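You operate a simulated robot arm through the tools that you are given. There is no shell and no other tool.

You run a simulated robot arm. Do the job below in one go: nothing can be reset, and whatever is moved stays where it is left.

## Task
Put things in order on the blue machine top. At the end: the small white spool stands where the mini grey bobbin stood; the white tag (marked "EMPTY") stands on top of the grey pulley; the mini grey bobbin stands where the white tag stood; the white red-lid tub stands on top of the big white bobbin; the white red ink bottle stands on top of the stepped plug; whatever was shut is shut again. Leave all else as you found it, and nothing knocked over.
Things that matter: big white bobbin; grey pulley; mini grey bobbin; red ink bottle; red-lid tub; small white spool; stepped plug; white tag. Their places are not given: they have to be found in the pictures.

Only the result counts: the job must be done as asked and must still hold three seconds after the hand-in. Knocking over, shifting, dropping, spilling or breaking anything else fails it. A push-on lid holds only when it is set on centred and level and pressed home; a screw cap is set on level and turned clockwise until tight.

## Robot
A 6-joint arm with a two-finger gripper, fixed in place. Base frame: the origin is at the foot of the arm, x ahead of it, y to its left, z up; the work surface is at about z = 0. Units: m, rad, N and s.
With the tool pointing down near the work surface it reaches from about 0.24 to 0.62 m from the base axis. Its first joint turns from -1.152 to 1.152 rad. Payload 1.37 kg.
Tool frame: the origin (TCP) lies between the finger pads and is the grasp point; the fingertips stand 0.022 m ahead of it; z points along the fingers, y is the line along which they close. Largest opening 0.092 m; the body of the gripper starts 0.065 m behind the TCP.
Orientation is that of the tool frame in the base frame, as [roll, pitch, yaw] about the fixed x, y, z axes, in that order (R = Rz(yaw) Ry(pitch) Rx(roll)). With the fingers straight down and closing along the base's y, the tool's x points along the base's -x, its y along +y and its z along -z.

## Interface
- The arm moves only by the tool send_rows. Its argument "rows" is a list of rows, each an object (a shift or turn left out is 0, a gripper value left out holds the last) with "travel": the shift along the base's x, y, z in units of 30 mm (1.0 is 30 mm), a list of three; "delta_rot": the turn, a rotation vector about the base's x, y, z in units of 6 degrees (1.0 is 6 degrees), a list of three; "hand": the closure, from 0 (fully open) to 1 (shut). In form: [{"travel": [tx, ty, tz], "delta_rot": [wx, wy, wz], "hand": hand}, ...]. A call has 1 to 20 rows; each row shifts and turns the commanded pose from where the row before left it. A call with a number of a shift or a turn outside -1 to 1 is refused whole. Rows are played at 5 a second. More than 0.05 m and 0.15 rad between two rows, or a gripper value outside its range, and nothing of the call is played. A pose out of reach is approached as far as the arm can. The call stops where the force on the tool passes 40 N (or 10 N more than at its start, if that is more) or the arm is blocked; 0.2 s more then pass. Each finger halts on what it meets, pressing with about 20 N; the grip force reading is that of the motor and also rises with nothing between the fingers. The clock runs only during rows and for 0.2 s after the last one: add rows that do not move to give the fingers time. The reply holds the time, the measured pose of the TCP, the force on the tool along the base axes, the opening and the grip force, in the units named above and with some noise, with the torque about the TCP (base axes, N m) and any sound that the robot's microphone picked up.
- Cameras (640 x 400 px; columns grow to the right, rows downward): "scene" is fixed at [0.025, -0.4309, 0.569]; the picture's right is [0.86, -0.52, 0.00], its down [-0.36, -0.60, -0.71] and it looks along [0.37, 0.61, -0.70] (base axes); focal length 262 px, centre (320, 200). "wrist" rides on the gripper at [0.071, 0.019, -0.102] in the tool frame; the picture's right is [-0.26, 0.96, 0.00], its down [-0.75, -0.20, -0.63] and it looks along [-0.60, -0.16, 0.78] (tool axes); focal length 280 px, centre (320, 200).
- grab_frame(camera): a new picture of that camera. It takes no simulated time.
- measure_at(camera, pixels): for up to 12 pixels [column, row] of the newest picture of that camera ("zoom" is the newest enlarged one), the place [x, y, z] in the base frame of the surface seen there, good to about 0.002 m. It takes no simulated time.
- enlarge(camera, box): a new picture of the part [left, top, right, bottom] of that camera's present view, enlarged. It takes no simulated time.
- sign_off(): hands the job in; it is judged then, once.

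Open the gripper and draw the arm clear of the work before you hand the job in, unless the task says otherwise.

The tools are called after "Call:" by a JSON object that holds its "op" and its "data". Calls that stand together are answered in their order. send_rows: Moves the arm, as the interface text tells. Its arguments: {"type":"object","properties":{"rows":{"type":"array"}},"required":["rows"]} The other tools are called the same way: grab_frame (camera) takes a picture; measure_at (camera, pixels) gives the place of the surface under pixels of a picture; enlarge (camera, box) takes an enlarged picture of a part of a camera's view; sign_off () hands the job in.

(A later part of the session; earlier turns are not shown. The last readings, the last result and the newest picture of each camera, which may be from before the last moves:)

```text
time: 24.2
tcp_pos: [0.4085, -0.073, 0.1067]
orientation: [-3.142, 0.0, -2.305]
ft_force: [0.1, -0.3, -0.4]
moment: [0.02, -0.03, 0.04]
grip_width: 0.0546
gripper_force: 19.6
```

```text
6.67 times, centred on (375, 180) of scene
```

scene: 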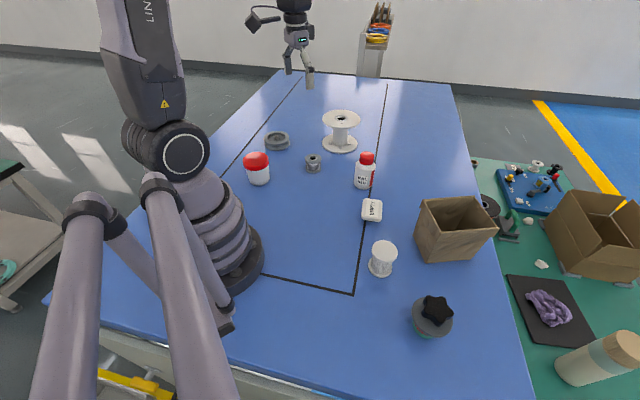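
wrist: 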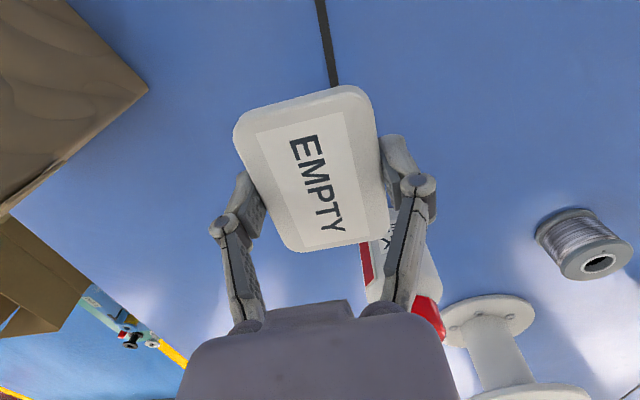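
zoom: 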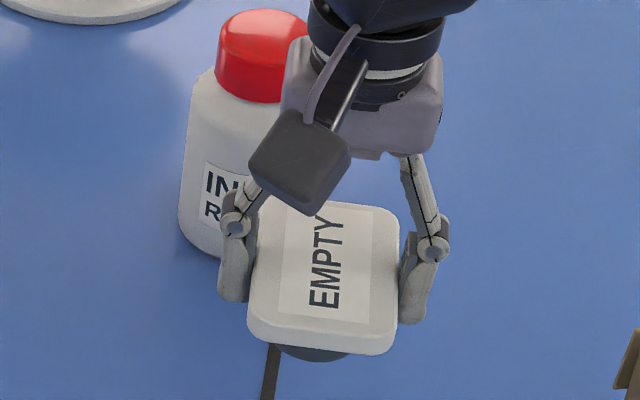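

The tag is lifted level with its round foot visible. While the view is clear, I'll measure opposite points on the pulley's flat rim to fix its centre.

Call:
{"op": "enlarge", "data": {"camera": "scene", "box": [255, 125, 300, 158]}}

Call:
{"op": "measure_at", "data": {"camera": "zoom", "pixels": [[176, 160], [437, 160], [310, 83], [303, 222], [200, 110], [415, 115], [205, 205], [410, 205], [305, 128], [290, 150], [330, 150], [305, 148]]}}

Call:
{"op": "enlarge", "data": {"camera": "scene", "box": [360, 180, 400, 210]}}

```text
12.12 times, centred on (278, 142) of scene
```

zoom: 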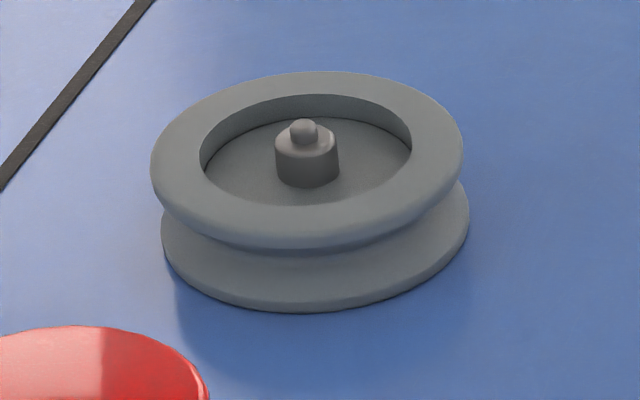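

```text
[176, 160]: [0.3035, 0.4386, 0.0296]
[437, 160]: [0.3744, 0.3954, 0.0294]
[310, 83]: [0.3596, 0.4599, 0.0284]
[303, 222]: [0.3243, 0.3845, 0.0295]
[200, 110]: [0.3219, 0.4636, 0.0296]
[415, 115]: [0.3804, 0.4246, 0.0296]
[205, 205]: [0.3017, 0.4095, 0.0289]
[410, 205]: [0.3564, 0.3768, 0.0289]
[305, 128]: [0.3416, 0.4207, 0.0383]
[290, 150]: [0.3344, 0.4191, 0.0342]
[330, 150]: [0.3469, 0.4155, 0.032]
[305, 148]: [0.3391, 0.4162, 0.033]
```

```text
13.33 times, centred on (380, 195) of scene
```

zoom: 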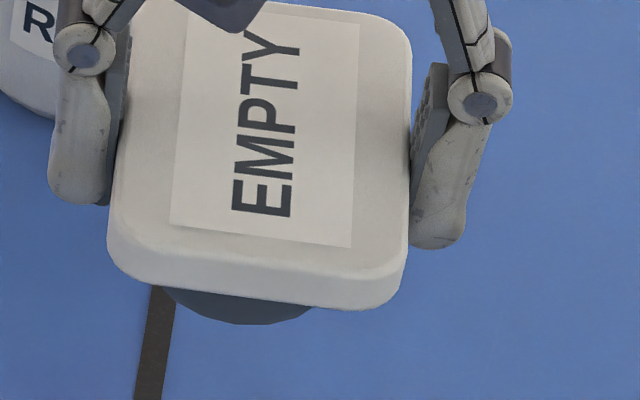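

Pulley centre is about (0.3405,0.419), rim z≈0.029. I'll also measure the foot's visible edge to get its radius.

Call:
{"op": "measure_at", "data": {"camera": "zoom", "pixels": [[245, 319], [175, 297], [300, 313], [200, 310], [245, 300], [275, 319], [220, 316], [260, 270], [120, 240], [400, 280], [262, 130], [380, 304]]}}

```text
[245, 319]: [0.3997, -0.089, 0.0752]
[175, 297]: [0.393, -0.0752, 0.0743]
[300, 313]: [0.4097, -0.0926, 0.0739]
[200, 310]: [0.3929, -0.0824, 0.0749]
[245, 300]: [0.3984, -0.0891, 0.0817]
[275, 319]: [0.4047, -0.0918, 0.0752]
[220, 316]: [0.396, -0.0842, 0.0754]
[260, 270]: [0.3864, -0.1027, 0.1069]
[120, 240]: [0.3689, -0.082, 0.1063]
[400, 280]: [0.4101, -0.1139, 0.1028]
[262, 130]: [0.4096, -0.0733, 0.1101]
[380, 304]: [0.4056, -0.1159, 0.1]
```

The foot's radius works out to 0.017, so it will sit on the 0.017-wide flat rim about 0.035 off centre, clear of the hub. I'll lift and carry the tag to above (0.317,0.392).

Call:
{"op": "send_rows", "data": {"rows": [{"travel": [0, 0, 1]}, {"travel": [0, 0, 1]}, {"travel": [0, 0, 1]}, {"travel": [0, 0, 1]}, {"travel": [-0.192, 0.968, 0]}, {"travel": [-0.192, 0.968, 0]}, {"travel": [-0.192, 0.968, 0]}, {"travel": [-0.192, 0.968, 0]}, {"travel": [-0.192, 0.968, 0]}, {"travel": [-0.192, 0.968, 0]}, {"travel": [-0.192, 0.968, 0]}, {"travel": [-0.192, 0.968, 0]}, {"travel": [-0.192, 0.968, 0]}, {"travel": [-0.192, 0.968, 0]}, {"travel": [-0.192, 0.968, 0]}, {"travel": [-0.192, 0.968, 0]}, {"travel": [-0.192, 0.968, 0]}, {"travel": [-0.192, 0.968, 0]}, {"travel": [-0.192, 0.968, 0]}, {"travel": [-0.192, 0.968, 0]}]}}

Call:
{"op": "send_rows", "data": {"rows": [{"travel": [0, 0, -0.9]}, {"travel": [0, 0, -0.9]}, {"travel": [0, 0, -0.9]}, {"travel": [0, 0, -0.9]}, {"travel": [0, 0, -0.5]}, {}, {}]}}

Call:
{"op": "grab_frame", "data": {"camera": "wrist"}}

Call:
{"op": "enlarge", "data": {"camera": "scene", "box": [240, 105, 320, 165]}}

```text
time: 28.4
tcp_pos: [0.3153, 0.3934, 0.2255]
orientation: [-3.141, -0.001, -2.304]
ft_force: [0.2, -0.2, -0.8]
moment: [0.01, 0.0, -0.01]
grip_width: 0.0548
gripper_force: 20.2
```

```text
time: 30.0
tcp_pos: [0.3154, 0.3926, 0.1025]
orientation: [3.142, 0.001, -2.303]
ft_force: [0.1, 0.0, -0.6]
moment: [0.01, 0.01, 0.01]
grip_width: 0.0548
gripper_force: 20.1
```

```text
taken
```

wrist: 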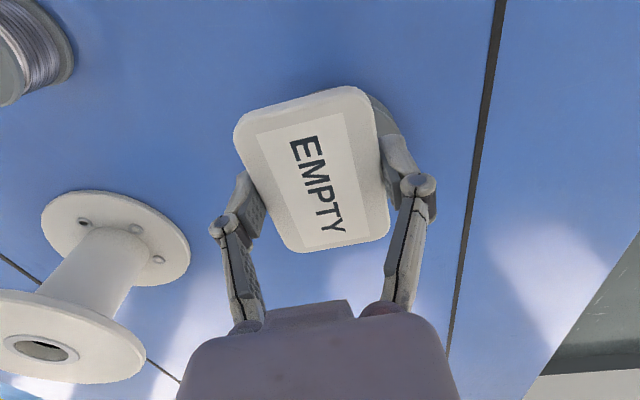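

```text
6.67 times, centred on (280, 135) of scene
```

zoom: 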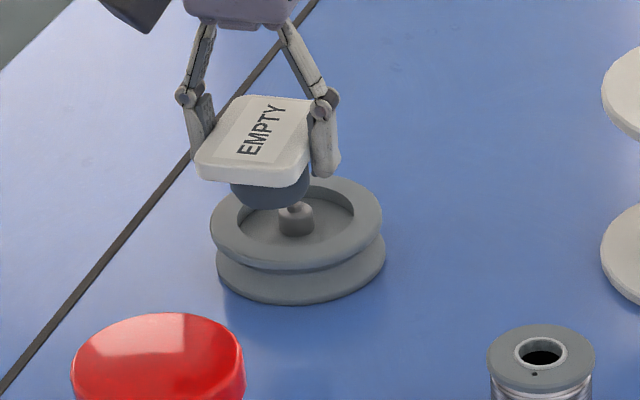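

The tag hovers over the pulley. I'll measure the foot's bottom edge here to confirm its position relative to the hub before lowering.

Call:
{"op": "enlarge", "data": {"camera": "scene", "box": [255, 110, 300, 150]}}

Call:
{"op": "measure_at", "data": {"camera": "zoom", "pixels": [[205, 225], [220, 250], [245, 265], [270, 268], [295, 262], [325, 250], [270, 262], [230, 255], [310, 255], [345, 238], [300, 275], [320, 275]]}}

```text
10.00 times, centred on (278, 130) of scene
```

zoom: 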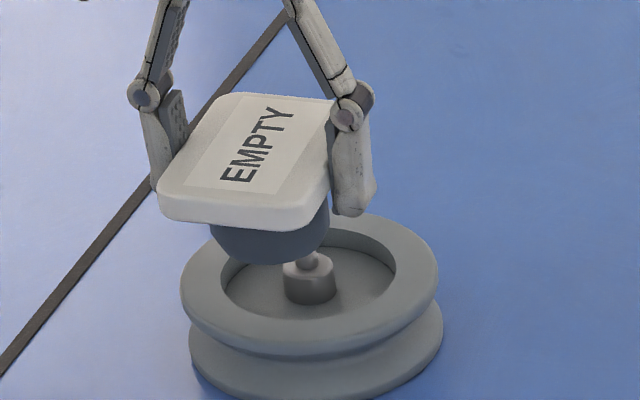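

```text
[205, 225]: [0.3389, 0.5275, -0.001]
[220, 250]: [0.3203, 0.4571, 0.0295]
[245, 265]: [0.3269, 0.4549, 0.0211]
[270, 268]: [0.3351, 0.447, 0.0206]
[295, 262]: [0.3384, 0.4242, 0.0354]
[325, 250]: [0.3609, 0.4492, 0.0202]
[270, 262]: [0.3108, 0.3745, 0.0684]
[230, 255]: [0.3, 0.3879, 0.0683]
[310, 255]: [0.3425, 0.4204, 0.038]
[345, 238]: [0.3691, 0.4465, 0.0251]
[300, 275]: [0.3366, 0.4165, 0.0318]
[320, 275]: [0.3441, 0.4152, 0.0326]
```

Foot centre is at about (0.317,0.390), 0.037 from the pulley centre. I'll shift 2 mm inwards and lower to just above the rim.

Call:
{"op": "send_rows", "data": {"rows": [{"travel": [0.043, 0.053, -0.4]}, {"travel": [0, 0, -0.4]}, {"travel": [0, 0, -0.3]}, {"travel": [0, 0, -0.1]}, {}, {}]}}

Call:
{"op": "send_rows", "data": {"rows": [{"travel": [0, 0, -0.05]}, {"travel": [0, 0, -0.03]}, {}, {}]}}

Call:
{"op": "enlarge", "data": {"camera": "scene", "box": [255, 110, 300, 150]}}

```text
time: 31.4
tcp_pos: [0.3163, 0.3938, 0.069]
orientation: [-3.141, 0.001, -2.303]
ft_force: [-0.3, 0.0, -0.7]
moment: [-0.02, 0.01, 0.03]
grip_width: 0.0544
gripper_force: 20.5
```

```text
time: 32.4
tcp_pos: [0.3179, 0.3934, 0.0646]
orientation: [3.141, 0.001, -2.303]
ft_force: [0.8, -0.3, -0.6]
moment: [0.01, 0.0, -0.01]
grip_width: 0.0545
gripper_force: 20.0
```

```text
10.00 times, centred on (278, 130) of scene
```

zoom: 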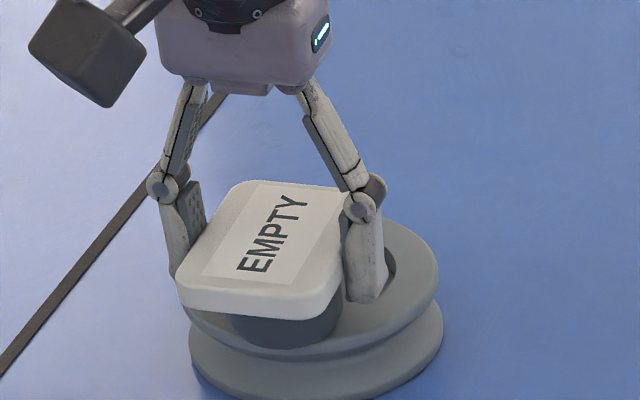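

No contact force yet; lowering in small steps until it touches.

Call:
{"op": "send_rows", "data": {"rows": [{"travel": [0, 0, -0.03]}, {}, {}]}}

Call:
{"op": "send_rows", "data": {"rows": [{"travel": [0, 0, -0.03]}, {}, {}]}}

```text
time: 33.2
tcp_pos: [0.3172, 0.3949, 0.0653]
orientation: [3.141, 0.001, -2.305]
ft_force: [-1.7, -0.3, 0.9]
moment: [0.02, 0.0, 0.05]
grip_width: 0.0549
gripper_force: 20.1
```

```text
time: 34.0
tcp_pos: [0.318, 0.394, 0.0642]
orientation: [3.141, 0.003, -2.304]
ft_force: [-1.8, -0.6, 11.9]
moment: [-0.02, 0.1, 0.02]
grip_width: 0.0549
gripper_force: 20.1
```

Contact is felt (11.9 N). I'll ease off slightly, then open the fingers.

Call:
{"op": "send_rows", "data": {"rows": [{"travel": [0, 0, 0.025]}, {}, {"hand": 0.3}, {"hand": 0.3}, {"hand": 0.3}, {"hand": 0.2}, {}]}}

Call:
{"op": "enlarge", "data": {"camera": "scene", "box": [255, 110, 300, 150]}}

Call:
{"op": "grab_frame", "data": {"camera": "wrist"}}

```text
time: 35.6
tcp_pos: [0.3174, 0.3947, 0.0647]
orientation: [-3.141, 0.0, -2.303]
ft_force: [0.3, 0.0, 1.1]
moment: [0.02, 0.0, 0.0]
grip_width: 0.0736
gripper_force: 0.1
```

```text
10.00 times, centred on (278, 130) of scene
```

zoom: 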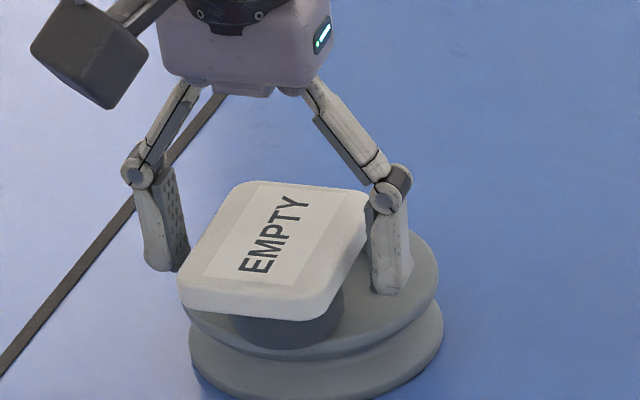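

```text
taken
```

wrist: 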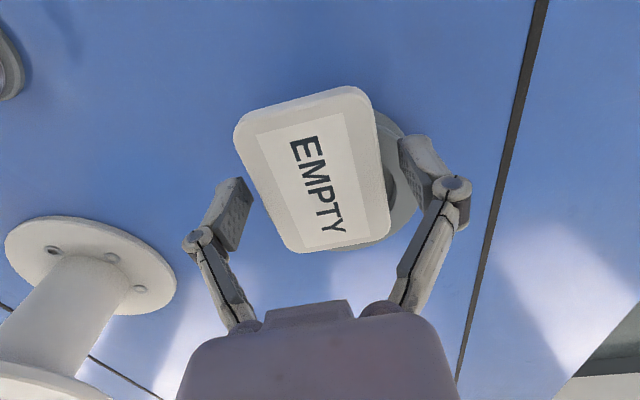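

The tag stays put and looks level after release. I'll raise the arm straight up and check plate levelness by measuring.

Call:
{"op": "send_rows", "data": {"rows": [{"hand": 0.1}, {"travel": [0, 0, 0.5], "hand": 0.1}, {"travel": [0, 0, 1]}, {"travel": [0, 0, 1]}, {"travel": [0, 0, 1], "hand": 0}, {"travel": [0, 0, 1]}, {}]}}

Call:
{"op": "enlarge", "data": {"camera": "scene", "box": [255, 118, 300, 158]}}

Call:
{"op": "measure_at", "data": {"camera": "zoom", "pixels": [[195, 210], [245, 115], [360, 135], [310, 220], [280, 170], [300, 290], [420, 210], [310, 260]]}}

Call:
{"op": "enlarge", "data": {"camera": "wrist", "box": [200, 0, 480, 200]}}

```text
time: 37.2
tcp_pos: [0.3158, 0.3933, 0.2018]
orientation: [-3.141, 0.0, -2.304]
ft_force: [0.2, -0.5, 0.7]
moment: [-0.02, -0.04, 0.01]
grip_width: 0.0921
gripper_force: 0.0
```

```text
10.00 times, centred on (278, 138) of scene
```

zoom: 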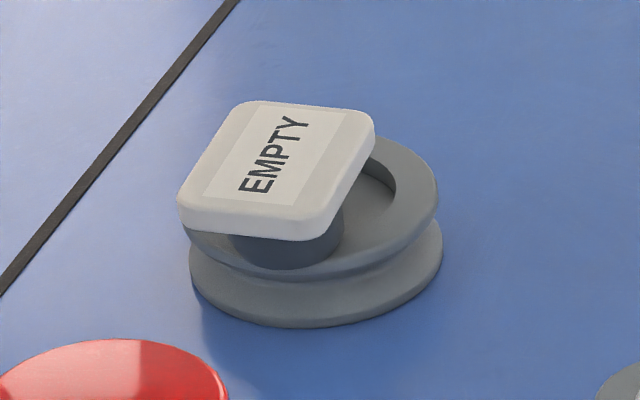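

```text
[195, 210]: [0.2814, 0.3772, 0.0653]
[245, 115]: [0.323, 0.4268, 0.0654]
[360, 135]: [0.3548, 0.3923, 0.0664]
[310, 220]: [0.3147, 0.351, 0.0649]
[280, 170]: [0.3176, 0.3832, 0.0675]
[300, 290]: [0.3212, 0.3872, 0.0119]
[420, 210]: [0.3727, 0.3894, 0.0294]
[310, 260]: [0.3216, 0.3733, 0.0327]
```

```text
2.00 times, centred on (340, 100) of wrist
```

zoom: 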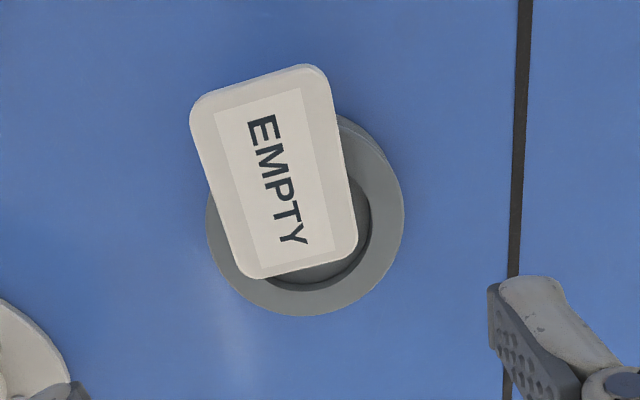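

The tag stands level on the rim (all corners z≈0.065) and the pulley hasn't moved. Next the mini bobbin: I'll move over it with yaw turned back to +20°.

Call:
{"op": "send_rows", "data": {"rows": [{"travel": [0.327, -0.878, 0], "delta_rot": [0, 0, -0.667]}, {"travel": [0.327, -0.878, 0], "delta_rot": [0, 0, -0.667]}, {"travel": [0.327, -0.878, 0], "delta_rot": [0, 0, -0.667]}, {"travel": [0.327, -0.878, -0.4], "delta_rot": [0, 0, -0.667]}, {"travel": [0.327, -0.878, -0.4], "delta_rot": [0, 0, -0.667]}, {"travel": [0.327, -0.878, -0.4], "delta_rot": [0, 0, -0.667]}, {"travel": [0.327, -0.878, -0.5], "delta_rot": [0, 0, -0.667]}, {}, {}]}}

Call:
{"op": "enlarge", "data": {"camera": "wrist", "box": [250, 20, 410, 160]}}

```text
time: 39.2
tcp_pos: [0.3866, 0.2112, 0.149]
orientation: [-3.141, 0.0, -2.792]
ft_force: [-1.0, 0.1, -0.1]
moment: [0.0, -0.04, 0.0]
grip_width: 0.0918
gripper_force: 0.0
```

```text
2.86 times, centred on (330, 90) of wrist
```

zoom: 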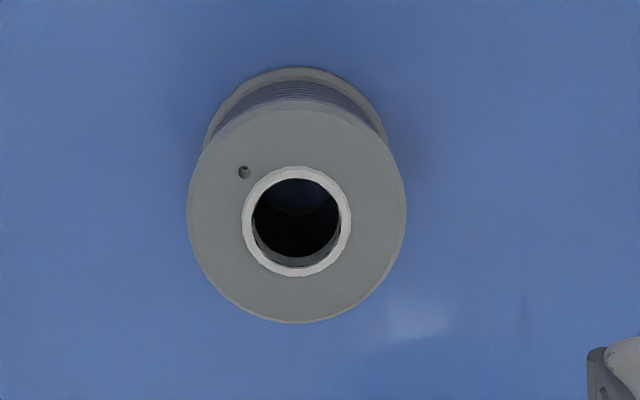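

The bobbin's top is seen clearly at zoom (297,215). I'll measure opposite points on its flange.

Call:
{"op": "measure_at", "data": {"camera": "zoom", "pixels": [[205, 215], [390, 215], [297, 130], [297, 300], [230, 150], [365, 150], [230, 280], [365, 280], [250, 222], [344, 222], [297, 175], [297, 268]]}}

```text
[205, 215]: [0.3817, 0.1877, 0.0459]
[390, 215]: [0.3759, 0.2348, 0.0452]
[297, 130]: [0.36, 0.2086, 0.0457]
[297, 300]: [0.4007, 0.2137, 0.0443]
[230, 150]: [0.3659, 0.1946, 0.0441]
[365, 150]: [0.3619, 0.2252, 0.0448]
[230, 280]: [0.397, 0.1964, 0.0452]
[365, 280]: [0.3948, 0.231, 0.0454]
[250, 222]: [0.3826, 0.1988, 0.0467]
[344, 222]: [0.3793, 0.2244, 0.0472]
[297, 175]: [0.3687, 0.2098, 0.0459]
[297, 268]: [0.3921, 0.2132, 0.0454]
```

Bobbin centre is about (0.381,0.211), flange ≈0.055 wide. Descending around it to z≈0.03 and closing.

Call:
{"op": "send_rows", "data": {"rows": [{"travel": [-0.187, 0, -0.5]}, {"travel": [0, 0, -0.9]}, {"travel": [0, 0, -0.9]}, {"travel": [0, 0, -0.9]}, {"travel": [0, 0, -0.5]}, {"travel": [0, 0, -0.27]}, {}, {}]}}

Call:
{"op": "grab_frame", "data": {"camera": "wrist"}}

```text
time: 41.0
tcp_pos: [0.3791, 0.2107, 0.0299]
orientation: [-3.141, -0.002, -2.793]
ft_force: [0.8, 0.1, -0.6]
moment: [0.03, 0.03, 0.01]
grip_width: 0.0918
gripper_force: 0.0
```

```text
taken
```

wrist: 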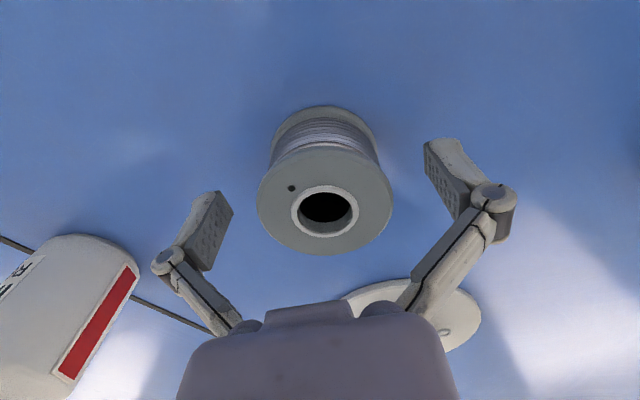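

The bobbin sits centred between the fingers (hole at (325,208)). Closing.

Call:
{"op": "send_rows", "data": {"rows": [{"hand": 1}, {"hand": 1}, {"hand": 1}, {"hand": 1}, {"hand": 1}, {"hand": 1}]}}

Call:
{"op": "grab_frame", "data": {"camera": "wrist"}}

```text
time: 42.4
tcp_pos: [0.38, 0.2117, 0.0296]
orientation: [-3.141, 0.0, -2.791]
ft_force: [-1.6, 0.1, 6.7]
moment: [-0.02, 0.03, 0.03]
grip_width: 0.0546
gripper_force: 20.7
```

```text
taken
```

wrist: 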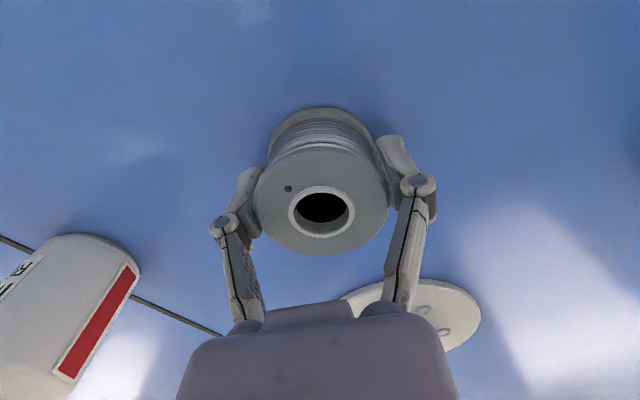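

Bobbin held at 0.0546. Lifting and carrying it to the tag's former place at (0.408,-0.0705).

Call:
{"op": "send_rows", "data": {"rows": [{"travel": [0, 0, 0.3]}, {"travel": [0, 0, 0.7]}, {"travel": [0, 0, 1]}, {"travel": [0, 0, 1]}, {"travel": [0, 0, 1]}, {"travel": [0, 0, 1]}, {"travel": [0.093, -0.94, 0]}, {"travel": [0.093, -0.94, 0]}, {"travel": [0.093, -0.94, 0]}, {"travel": [0.093, -0.94, 0]}, {"travel": [0.093, -0.94, 0]}, {"travel": [0.093, -0.94, 0]}, {"travel": [0.093, -0.94, 0]}, {"travel": [0.093, -0.94, 0]}, {"travel": [0.093, -0.94, 0]}, {"travel": [0.093, -0.94, 0]}, {}, {}]}}

Call:
{"op": "grab_frame", "data": {"camera": "wrist"}}

```text
time: 46.2
tcp_pos: [0.4069, -0.0732, 0.1803]
orientation: [-3.141, 0.0, -2.791]
ft_force: [0.5, -0.9, -1.2]
moment: [0.03, 0.03, -0.01]
grip_width: 0.0542
gripper_force: 19.4
```

```text
taken
```

wrist: 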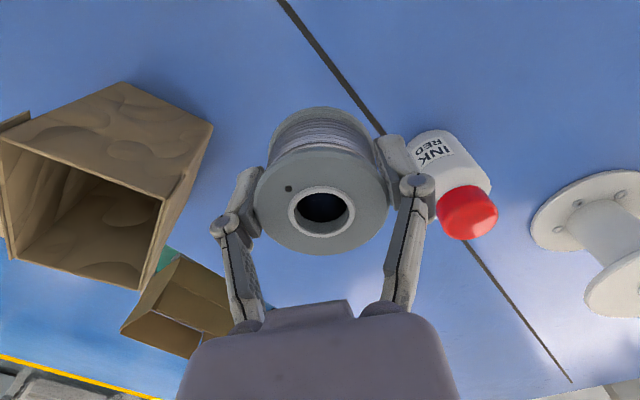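

Bobbin held level. Descending at the tag's place, stopping just above the surface.

Call:
{"op": "send_rows", "data": {"rows": [{"travel": [0.03, 0.08, -1]}, {"travel": [0, 0, -1]}, {"travel": [0, 0, -1]}, {"travel": [0, 0, -1]}, {"travel": [0, 0, -0.6]}, {"travel": [0, 0, -0.3]}, {}, {}]}}

Call:
{"op": "send_rows", "data": {"rows": [{"travel": [0, 0, -0.05]}, {}, {}]}}

```text
time: 48.0
tcp_pos: [0.4068, -0.0684, 0.0326]
orientation: [-3.141, 0.0, -2.793]
ft_force: [0.1, 0.6, -1.3]
moment: [0.0, 0.03, 0.01]
grip_width: 0.0544
gripper_force: 19.7
```

```text
time: 48.8
tcp_pos: [0.4077, -0.0687, 0.0313]
orientation: [3.141, -0.001, -2.791]
ft_force: [0.2, 0.2, -1.5]
moment: [-0.02, -0.02, 0.0]
grip_width: 0.054
gripper_force: 20.0
```

Just above contact; small correction in y and easing down further.

Call:
{"op": "send_rows", "data": {"rows": [{"travel": [0, -0.05, -0.02]}, {"travel": [0, 0, -0.03]}, {}, {}]}}

```text
time: 49.8
tcp_pos: [0.4095, -0.0716, 0.0295]
orientation: [-3.14, 0.0, -2.791]
ft_force: [-1.7, 4.2, 11.2]
moment: [0.03, -0.01, 0.02]
grip_width: 0.0548
gripper_force: 20.0
```

Contact (11 N). Easing off slightly and opening, then rising clear.

Call:
{"op": "send_rows", "data": {"rows": [{"travel": [0, 0, 0.02]}, {}, {"hand": 0.3}, {"hand": 0.2}, {"hand": 0.1}, {"hand": 0}, {}, {"travel": [0, 0, 0.5]}, {"travel": [0, 0, 1]}, {"travel": [0, 0, 1]}, {"travel": [0, 0, 1]}, {"travel": [0, 0, 1]}, {}]}}

Call:
{"op": "grab_frame", "data": {"camera": "wrist"}}

Call:
{"op": "grab_frame", "data": {"camera": "scene"}}

```text
time: 52.6
tcp_pos: [0.4086, -0.0713, 0.1656]
orientation: [3.141, 0.0, -2.793]
ft_force: [-0.2, 0.0, 0.0]
moment: [0.01, 0.02, -0.02]
grip_width: 0.092
gripper_force: 0.0
```

```text
taken
```

wrist: 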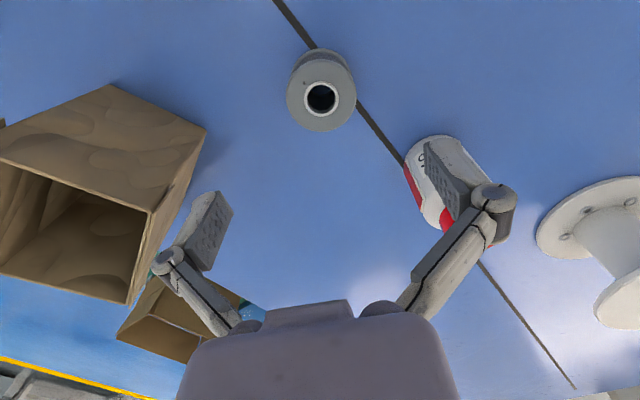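

```text
taken
```

scene: 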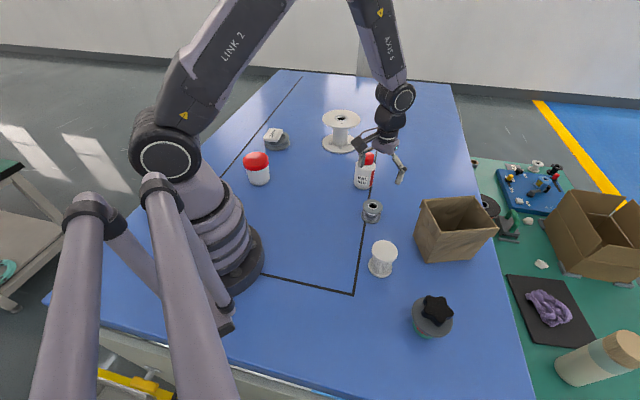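

The bobbin stands at the tag's old place. Next the spool: moving above it at about (0.332,-0.205).

Call:
{"op": "send_rows", "data": {"rows": [{"travel": [-0.51, -0.893, 0.1], "delta_rot": [0, 0, -1]}, {"travel": [-0.51, -0.893, 0], "delta_rot": [0, 0, -1]}, {"travel": [-0.51, -0.893, 0], "delta_rot": [0, 0, -1]}, {"travel": [-0.51, -0.893, 0], "delta_rot": [0, 0, -1]}, {"travel": [-0.51, -0.893, 0], "delta_rot": [0, 0, -1]}, {}, {}]}}

Call:
{"op": "enlarge", "data": {"camera": "wrist", "box": [240, 20, 400, 160]}}

```text
time: 54.2
tcp_pos: [0.3317, -0.2043, 0.1695]
orientation: [-3.141, 0.001, 2.964]
ft_force: [0.7, -1.0, -0.1]
moment: [0.01, 0.01, 0.0]
grip_width: 0.0922
gripper_force: 0.1
```

```text
2.86 times, centred on (320, 90) of wrist
```

zoom: 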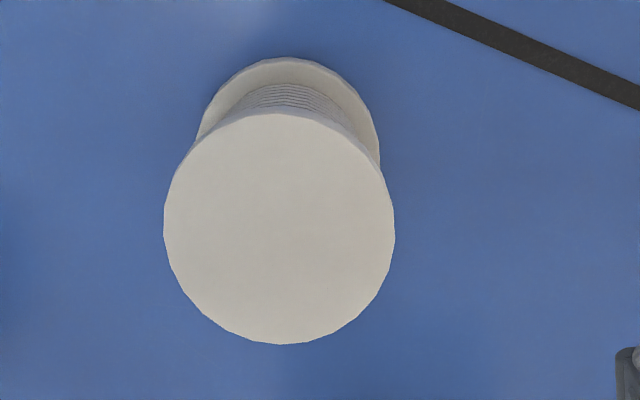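

The spool's top disc is centred near zoom (280,228). Measuring opposite edge points.

Call:
{"op": "measure_at", "data": {"camera": "zoom", "pixels": [[175, 230], [385, 230], [280, 125], [280, 333], [205, 155], [355, 155], [205, 300], [355, 300], [280, 228]]}}

```text
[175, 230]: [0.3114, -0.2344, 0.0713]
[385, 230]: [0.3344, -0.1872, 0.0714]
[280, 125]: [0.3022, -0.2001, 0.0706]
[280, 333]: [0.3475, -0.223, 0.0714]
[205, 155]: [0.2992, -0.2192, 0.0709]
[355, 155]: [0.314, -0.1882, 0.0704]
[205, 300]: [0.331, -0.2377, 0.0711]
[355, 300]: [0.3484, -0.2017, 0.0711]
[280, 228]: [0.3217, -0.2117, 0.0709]
```

Spool centre is about (0.3245,-0.212), disc ≈0.058 wide, top at 0.071. I'll align and descend to grip the top flange (TCP z≈0.062).

Call:
{"op": "send_rows", "data": {"rows": [{"travel": [-0.24, -0.257, -0.3]}, {"travel": [0, 0, -0.8]}, {"travel": [0, 0, -0.9]}, {"travel": [0, 0, -0.9]}, {"travel": [0, 0, -0.4]}, {"travel": [0, 0, -0.28]}, {}, {}]}}

Call:
{"op": "grab_frame", "data": {"camera": "wrist"}}

Call:
{"op": "enlarge", "data": {"camera": "scene", "box": [345, 220, 425, 285]}}

```text
time: 56.0
tcp_pos: [0.3259, -0.2132, 0.0592]
orientation: [3.141, 0.001, 2.966]
ft_force: [0.7, -0.2, 0.5]
moment: [-0.01, -0.02, 0.05]
grip_width: 0.0919
gripper_force: 0.1
```

```text
taken
```

wrist: 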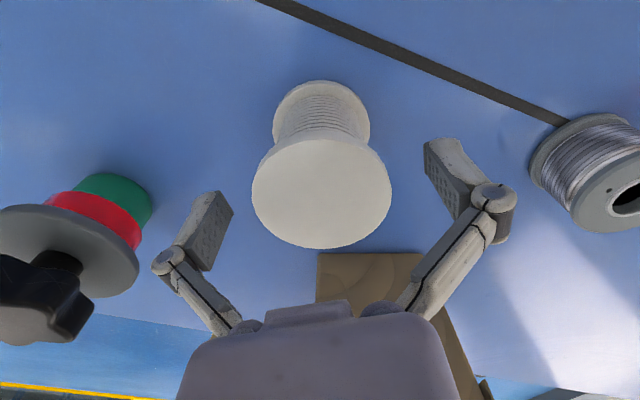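

```text
6.15 times, centred on (385, 252) of scene
```

zoom: 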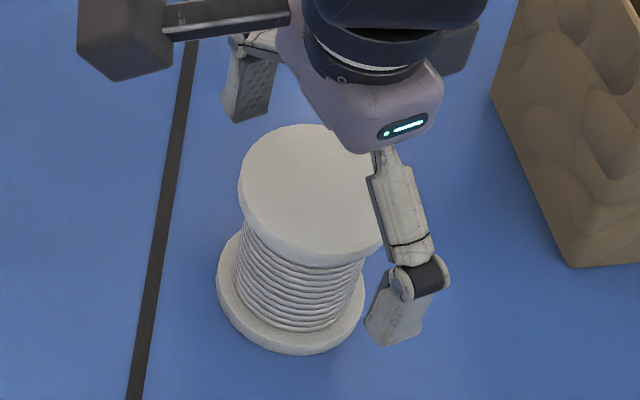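

Centred between the fingers; closing on the top flange.

Call:
{"op": "send_rows", "data": {"rows": [{"hand": 1}, {"hand": 1}, {"hand": 1}, {"hand": 1}, {"hand": 1}, {"hand": 1}]}}

Call:
{"op": "enlarge", "data": {"camera": "scene", "box": [345, 220, 425, 285]}}

```text
time: 57.4
tcp_pos: [0.3253, -0.2126, 0.0603]
orientation: [-3.14, 0.002, 2.967]
ft_force: [-1.6, -0.7, 11.5]
moment: [0.01, 0.04, 0.04]
grip_width: 0.0554
gripper_force: 20.8
```

```text
6.15 times, centred on (385, 252) of scene
```

zoom: 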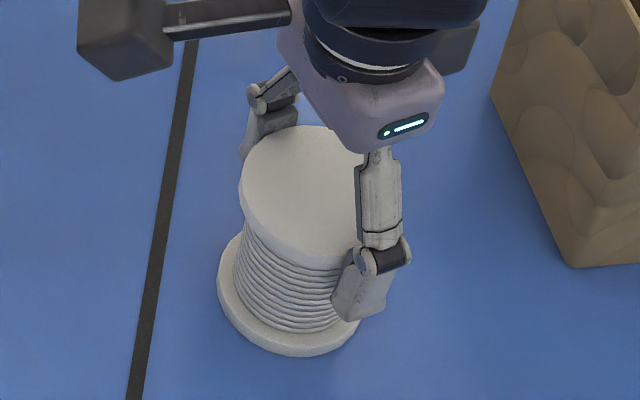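

Spool held (0.0554). Lifting it high and carrying to the mini bobbin's old spot (0.3805,0.2115).

Call:
{"op": "send_rows", "data": {"rows": [{"travel": [0, 0, 0.3]}, {"travel": [0, 0, 0.7]}, {"travel": [0, 0, 1]}, {"travel": [0, 0, 1]}, {"travel": [0, 0, 1]}, {"travel": [0.123, 0.943, 0.5]}, {"travel": [0.123, 0.943, 0]}, {"travel": [0.123, 0.943, 0]}, {"travel": [0.123, 0.943, 0]}, {"travel": [0.123, 0.943, 0]}, {"travel": [0.123, 0.943, 0]}, {"travel": [0.123, 0.943, 0]}, {"travel": [0.123, 0.943, 0]}, {"travel": [0.123, 0.943, 0]}, {"travel": [0.123, 0.943, 0]}, {"travel": [0.123, 0.943, 0]}, {"travel": [0.123, 0.943, 0]}, {"travel": [0.123, 0.943, 0]}, {"travel": [0.123, 0.943, 0]}, {"travel": [0.123, 0.943, 0]}]}}

Call:
{"op": "grab_frame", "data": {"camera": "wrist"}}

Call:
{"op": "enlarge", "data": {"camera": "scene", "box": [270, 90, 370, 180]}}

```text
time: 61.6
tcp_pos: [0.3819, 0.2148, 0.1945]
orientation: [-3.139, 0.0, 2.967]
ft_force: [-0.8, 0.2, -1.0]
moment: [0.02, 0.01, 0.01]
grip_width: 0.0553
gripper_force: 20.5
```

```text
taken
```

wrist: 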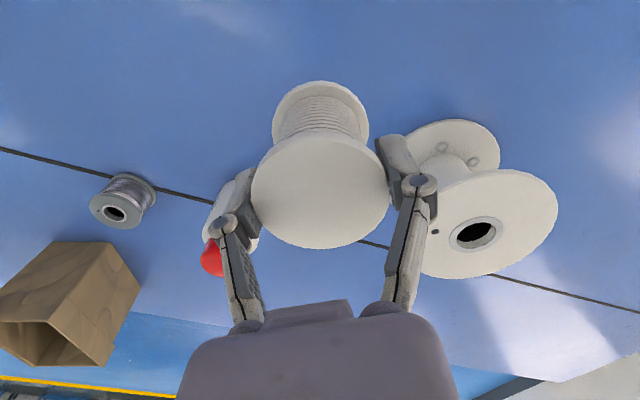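

```text
4.44 times, centred on (320, 135) of scene
```

zoom: 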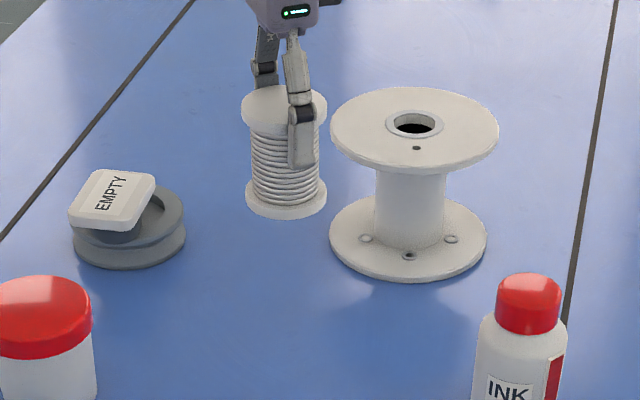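

Spool hangs level. Descending at the target to just above the surface.

Call:
{"op": "send_rows", "data": {"rows": [{"travel": [-0.045, -0.1, -0.9]}, {"travel": [0, 0, -0.9]}, {"travel": [0, 0, -0.9]}, {"travel": [0, 0, -0.9]}, {"travel": [0, 0, -0.5]}, {"travel": [0, 0, -0.22]}, {}, {}]}}

Call:
{"op": "send_rows", "data": {"rows": [{"travel": [0, 0, -0.05]}, {}, {}]}}

```text
time: 63.4
tcp_pos: [0.3792, 0.2078, 0.0651]
orientation: [3.14, -0.001, 2.969]
ft_force: [0.5, -0.5, -1.3]
moment: [-0.01, 0.01, 0.02]
grip_width: 0.0554
gripper_force: 19.9
```

```text
time: 64.2
tcp_pos: [0.3795, 0.2086, 0.0653]
orientation: [-3.14, 0.0, 2.967]
ft_force: [0.4, -0.2, -1.5]
moment: [-0.01, -0.02, -0.02]
grip_width: 0.0556
gripper_force: 20.5
```

Adjusting y by +2.5 mm and lowering a bit more.

Call:
{"op": "send_rows", "data": {"rows": [{"travel": [0.03, 0.085, -0.05]}, {}, {}]}}

Call:
{"op": "send_rows", "data": {"rows": [{"travel": [0, 0, -0.04]}, {}, {}]}}

```text
time: 65.0
tcp_pos: [0.3804, 0.2107, 0.0628]
orientation: [3.141, 0.0, 2.966]
ft_force: [-0.4, 0.7, -0.7]
moment: [0.01, 0.01, 0.0]
grip_width: 0.0553
gripper_force: 20.0
```

```text
time: 65.8
tcp_pos: [0.3808, 0.2113, 0.0614]
orientation: [3.141, 0.0, 2.966]
ft_force: [-0.5, -0.5, -0.5]
moment: [-0.03, 0.0, 0.01]
grip_width: 0.0552
gripper_force: 19.9
```

Still no contact; one more small step.

Call:
{"op": "send_rows", "data": {"rows": [{"travel": [0, 0, -0.03]}, {}, {}]}}

Call:
{"op": "send_rows", "data": {"rows": [{"travel": [0, 0, -0.02]}, {}, {}]}}

```text
time: 66.6
tcp_pos: [0.3796, 0.2118, 0.06]
orientation: [-3.141, -0.001, 2.968]
ft_force: [-0.2, -0.2, -0.8]
moment: [0.02, 0.01, -0.04]
grip_width: 0.0554
gripper_force: 20.4
```

```text
time: 67.4
tcp_pos: [0.381, 0.2122, 0.0592]
orientation: [-3.14, 0.0, 2.966]
ft_force: [-2.9, -4.0, 12.9]
moment: [0.0, 0.05, 0.05]
grip_width: 0.0555
gripper_force: 20.1
```

Contact (12.9 N). Easing off, opening and rising clear.

Call:
{"op": "send_rows", "data": {"rows": [{"travel": [0, 0, 0.02]}, {}, {"hand": 0.3}, {"hand": 0.2}, {"hand": 0.1}, {"hand": 0}, {}, {"travel": [0, 0, 0.5]}, {"travel": [0, 0, 1]}, {"travel": [0, 0, 1]}, {"travel": [0, 0, 1]}, {"travel": [0, 0, 1]}, {}]}}

Call:
{"op": "enlarge", "data": {"camera": "scene", "box": [290, 130, 340, 185]}}

Call:
{"op": "measure_at", "data": {"camera": "zoom", "pixels": [[320, 100], [260, 120], [370, 120], [320, 150], [320, 320], [320, 340]]}}

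```text
time: 70.2
tcp_pos: [0.3809, 0.2124, 0.1983]
orientation: [-3.14, 0.0, 2.966]
ft_force: [0.0, -0.3, -0.7]
moment: [0.02, -0.01, 0.02]
grip_width: 0.092
gripper_force: 0.0
```

```text
7.27 times, centred on (315, 158) of scene
```

zoom: 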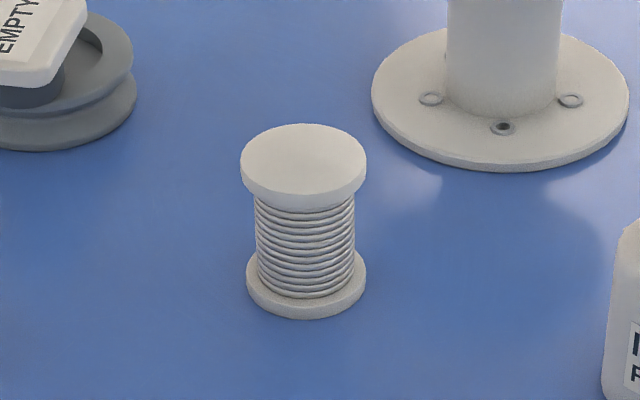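

```text
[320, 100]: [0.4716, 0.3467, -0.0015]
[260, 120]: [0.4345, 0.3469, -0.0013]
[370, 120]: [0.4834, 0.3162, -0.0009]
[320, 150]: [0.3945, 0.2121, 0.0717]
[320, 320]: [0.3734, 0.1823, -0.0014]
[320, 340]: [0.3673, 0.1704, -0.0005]
```

The spool stands upright on the bobbin's old spot. Next is the ink bottle: moving above it.

Call:
{"op": "send_rows", "data": {"rows": [{"travel": [0.44, -0.77, 0.15]}, {"travel": [0.44, -0.77, 0.15]}, {"travel": [0.44, -0.77, 0.15]}, {"travel": [0.44, -0.77, 0.15]}, {"travel": [0.44, -0.77, 0]}, {"travel": [0.44, -0.77, 0]}, {"travel": [0.44, -0.77, 0]}, {}, {}]}}

Call:
{"op": "grab_frame", "data": {"camera": "wrist"}}

Call:
{"op": "enlarge", "data": {"camera": "wrist", "box": [220, 0, 420, 160]}}

```text
time: 72.2
tcp_pos: [0.4744, 0.049, 0.2124]
orientation: [-3.141, -0.002, 2.967]
ft_force: [0.3, 0.2, 1.0]
moment: [-0.01, -0.02, 0.01]
grip_width: 0.092
gripper_force: 0.0
```

```text
taken
```

wrist: 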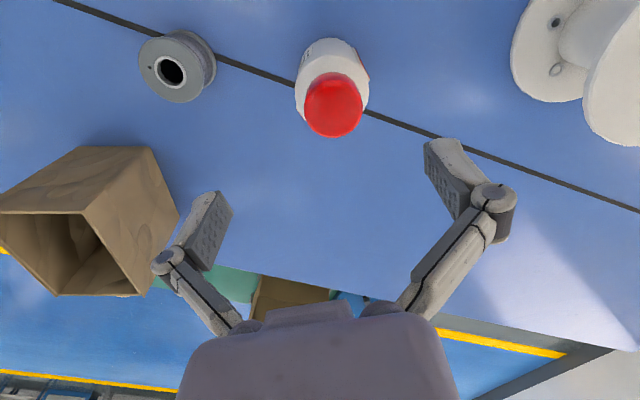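

```text
2.50 times, centred on (320, 80) of wrist
```

zoom: 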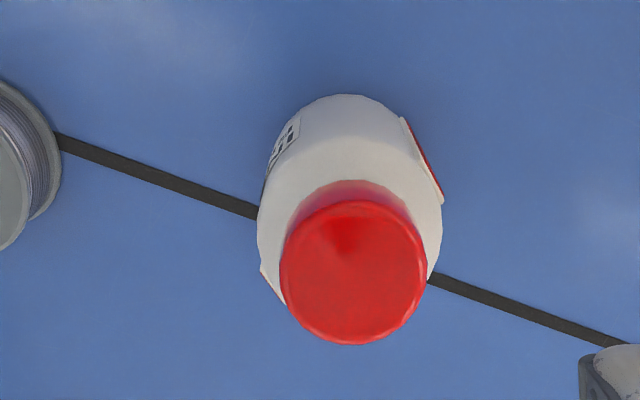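

The bottle has red panels on two opposite sides (zoom (425,155) and (270,290)). I'll measure these and the cap to choose the grip axis and centre.

Call:
{"op": "measure_at", "data": {"camera": "zoom", "pixels": [[413, 135], [433, 180], [402, 120], [268, 285], [262, 270], [285, 303], [290, 270], [418, 265], [353, 205], [353, 338], [353, 268], [285, 140]]}}

Call:
{"op": "enlarge", "data": {"camera": "scene", "box": [345, 145, 385, 195]}}

Call:
{"op": "measure_at", "data": {"camera": "zoom", "pixels": [[375, 215], [395, 205], [355, 335], [375, 320], [385, 260], [365, 270]]}}

```text
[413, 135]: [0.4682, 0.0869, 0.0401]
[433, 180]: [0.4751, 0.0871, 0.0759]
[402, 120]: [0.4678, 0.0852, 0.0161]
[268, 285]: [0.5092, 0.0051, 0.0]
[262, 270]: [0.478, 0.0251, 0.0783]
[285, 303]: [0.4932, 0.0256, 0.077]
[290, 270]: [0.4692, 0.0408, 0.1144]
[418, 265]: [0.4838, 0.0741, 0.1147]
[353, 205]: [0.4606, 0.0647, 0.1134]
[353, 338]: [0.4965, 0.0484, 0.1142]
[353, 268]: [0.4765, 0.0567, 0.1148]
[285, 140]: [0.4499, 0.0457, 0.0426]
```

```text
8.00 times, centred on (365, 170) of scene
```

zoom: 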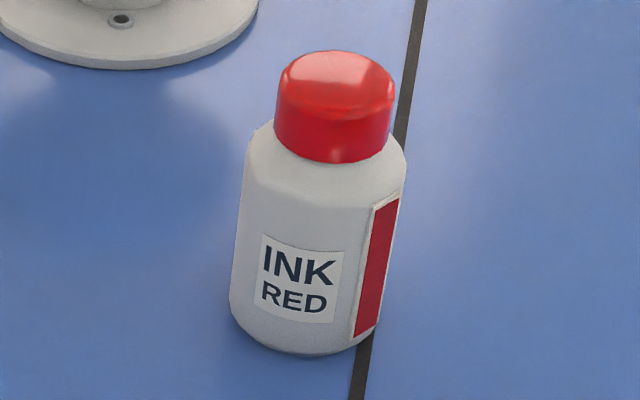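

```text
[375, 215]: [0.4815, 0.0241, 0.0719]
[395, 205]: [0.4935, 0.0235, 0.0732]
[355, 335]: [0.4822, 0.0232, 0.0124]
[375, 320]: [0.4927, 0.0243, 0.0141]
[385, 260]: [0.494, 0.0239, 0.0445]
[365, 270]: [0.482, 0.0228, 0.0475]
```

Bottle axis ≈ (0.479,0.0555) with side panels facing ±y, so I'll turn the tool to yaw offset 0 and align, stopping above the cap to check.

Call:
{"op": "send_rows", "data": {"rows": [{"travel": [0.153, 0.217, 0], "delta_rot": [0, 0, 0.83]}, {"travel": [0, 0, -0.7], "delta_rot": [0, 0, 0.83]}, {"travel": [0, 0, -0.7]}, {"travel": [0, 0, -0.7]}, {}, {}]}}

Call:
{"op": "grab_frame", "data": {"camera": "wrist"}}

Call:
{"op": "enlarge", "data": {"camera": "scene", "box": [325, 110, 405, 195]}}

```text
time: 73.6
tcp_pos: [0.4792, 0.0562, 0.1507]
orientation: [3.141, -0.001, 3.14]
ft_force: [0.4, 0.3, 0.0]
moment: [0.0, -0.01, 0.03]
grip_width: 0.0923
gripper_force: 0.0
```

```text
taken
```

wrist: 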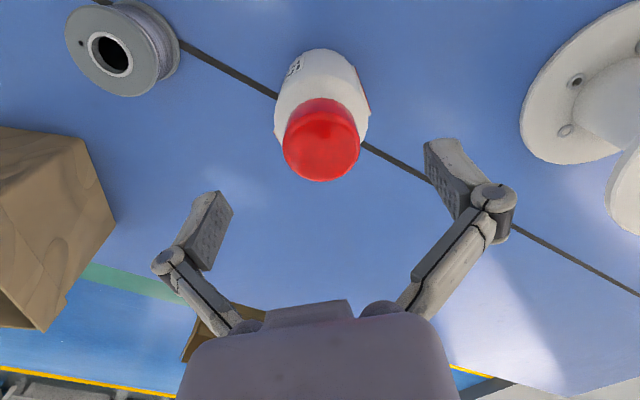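

```text
4.71 times, centred on (365, 152) of scene
```

zoom: 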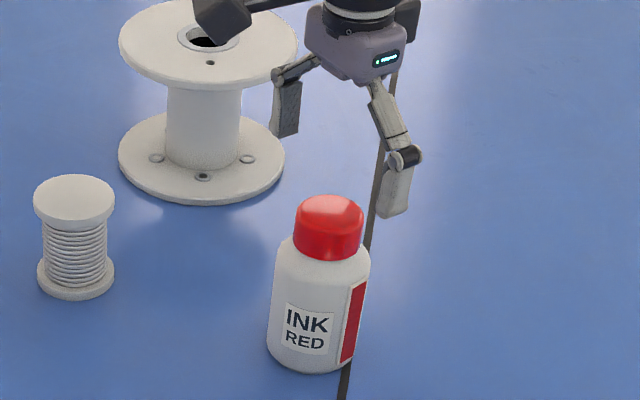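

The cap is centred at (321,143), just as predicted for alignment. Descending around the body to z≈0.062.

Call:
{"op": "send_rows", "data": {"rows": [{"travel": [0, 0, -0.7]}, {"travel": [0, 0, -0.7]}, {"travel": [0, 0, -0.7]}, {"travel": [0, 0, -0.5]}, {"travel": [0, 0, -0.3]}, {}, {}]}}

Call:
{"op": "grab_frame", "data": {"camera": "wrist"}}

```text
time: 75.2
tcp_pos: [0.4778, 0.0566, 0.0655]
orientation: [-3.14, 0.001, 3.141]
ft_force: [-0.5, 0.4, 0.4]
moment: [0.02, 0.01, -0.03]
grip_width: 0.0921
gripper_force: 0.0
```

```text
taken
```

wrist: 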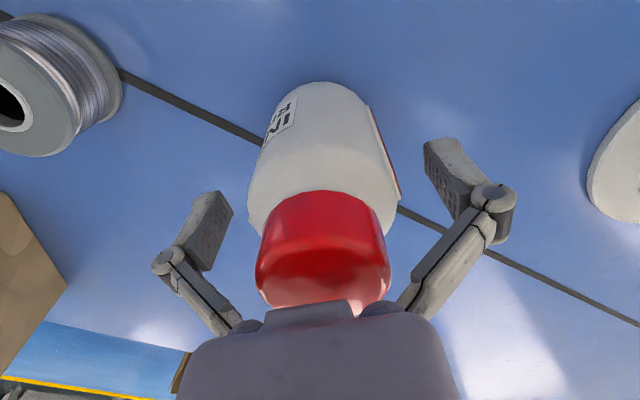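

The bottle is between the fingers with the cap clear of the gripper body. Closing.

Call:
{"op": "send_rows", "data": {"rows": [{"hand": 1}, {"hand": 1}, {"hand": 1}, {"hand": 1}, {"hand": 1}]}}

Call:
{"op": "grab_frame", "data": {"camera": "wrist"}}

Call:
{"op": "enlarge", "data": {"camera": "scene", "box": [325, 130, 405, 195]}}

```text
time: 76.4
tcp_pos: [0.4791, 0.0557, 0.0654]
orientation: [3.141, 0.0, 3.14]
ft_force: [-4.6, 0.3, 13.1]
moment: [0.04, 0.08, -0.06]
grip_width: 0.0607
gripper_force: 19.9
```

```text
taken
```

wrist: 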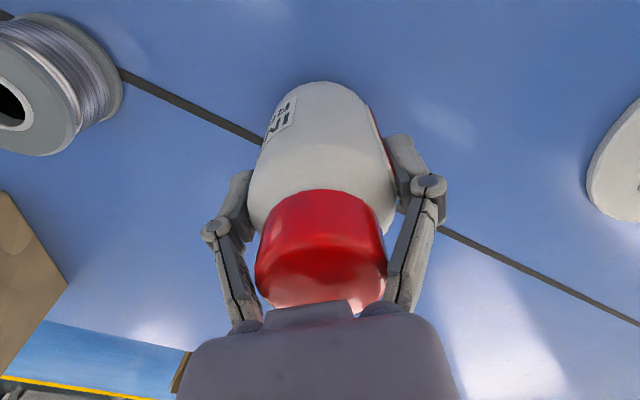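

```text
6.15 times, centred on (365, 162) of scene
```

zoom: 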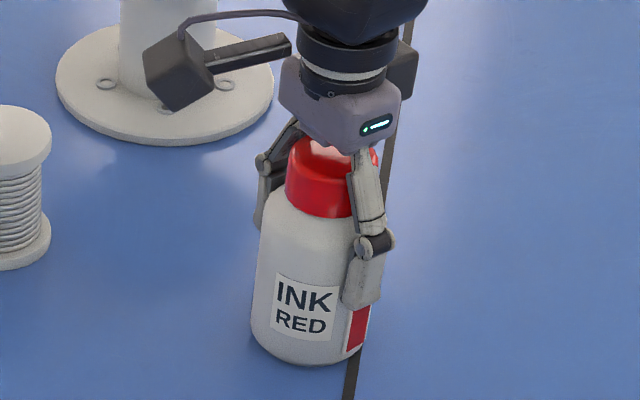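

Bottle gripped at 0.061 on its panels. Lifting it straight up and checking.

Call:
{"op": "send_rows", "data": {"rows": [{"travel": [0, 0, 0.2]}, {"travel": [0, 0, 0.4]}, {"travel": [0, 0, 0.8]}, {"travel": [0, 0, 1]}, {"travel": [0, 0, 1]}, {"travel": [0, 0, 1]}, {"travel": [0, 0, 1]}, {"travel": [0, 0, 0.8]}, {}]}}

Call:
{"op": "grab_frame", "data": {"camera": "wrist"}}

Call:
{"op": "grab_frame", "data": {"camera": "scene"}}

```text
time: 78.4
tcp_pos: [0.479, 0.0571, 0.2497]
orientation: [3.141, 0.001, 3.14]
ft_force: [-0.1, 0.1, -2.0]
moment: [-0.01, 0.02, -0.02]
grip_width: 0.0606
gripper_force: 20.4
```

```text
taken
```

wrist: 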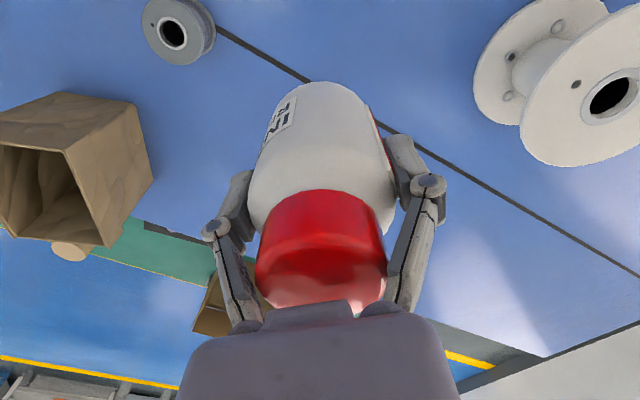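

```text
taken
```

scene: 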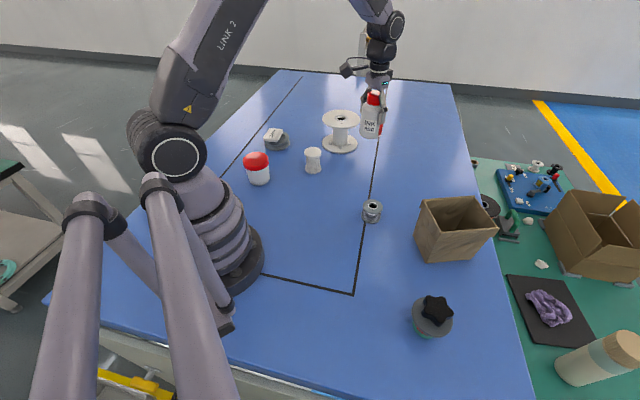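

The bottle is held upright. Carrying it to above the plug at (0.313,-0.369), staying well clear of the box.

Call:
{"op": "send_rows", "data": {"rows": [{"travel": [-0.346, -0.885, 0]}, {"travel": [-0.346, -0.885, 0]}, {"travel": [-0.346, -0.885, 0]}, {"travel": [-0.346, -0.885, 0]}, {"travel": [-0.346, -0.885, 0]}, {"travel": [-0.346, -0.885, 0]}, {"travel": [-0.346, -0.885, 0]}, {"travel": [-0.346, -0.885, 0]}, {"travel": [-0.346, -0.885, 0]}, {"travel": [-0.346, -0.885, 0]}, {"travel": [-0.346, -0.885, 0]}, {"travel": [-0.346, -0.885, 0]}, {"travel": [-0.346, -0.885, 0]}, {"travel": [-0.346, -0.885, 0]}, {"travel": [-0.346, -0.885, 0]}, {"travel": [-0.346, -0.885, 0]}, {}, {}]}}

Call:
{"op": "grab_frame", "data": {"camera": "scene"}}

Call:
{"op": "grab_frame", "data": {"camera": "wrist"}}

```text
time: 82.2
tcp_pos: [0.3098, -0.3697, 0.2491]
orientation: [-3.141, 0.0, 3.141]
ft_force: [0.1, -0.6, -1.3]
moment: [-0.01, 0.02, 0.01]
grip_width: 0.0604
gripper_force: 20.3
```

```text
taken
```

scene: 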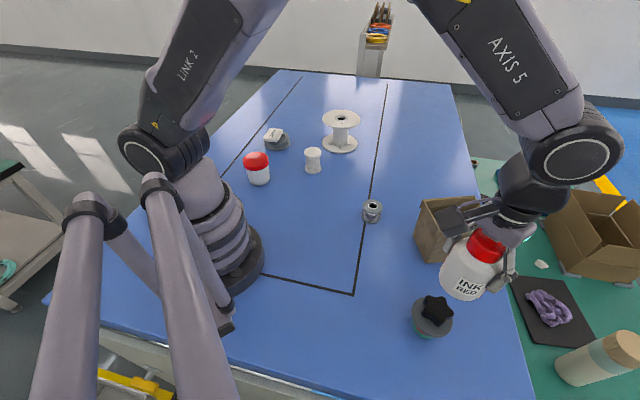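

```text
taken
```

wrist: 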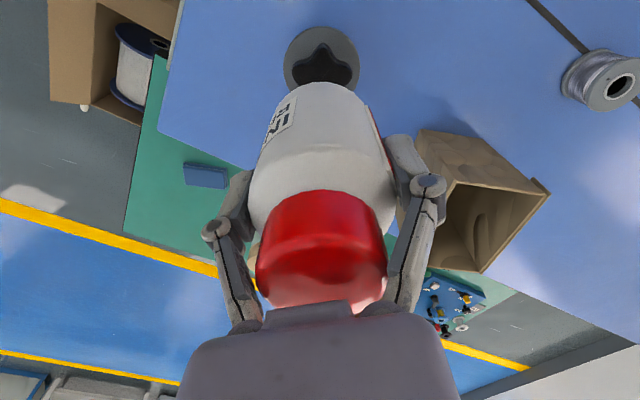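

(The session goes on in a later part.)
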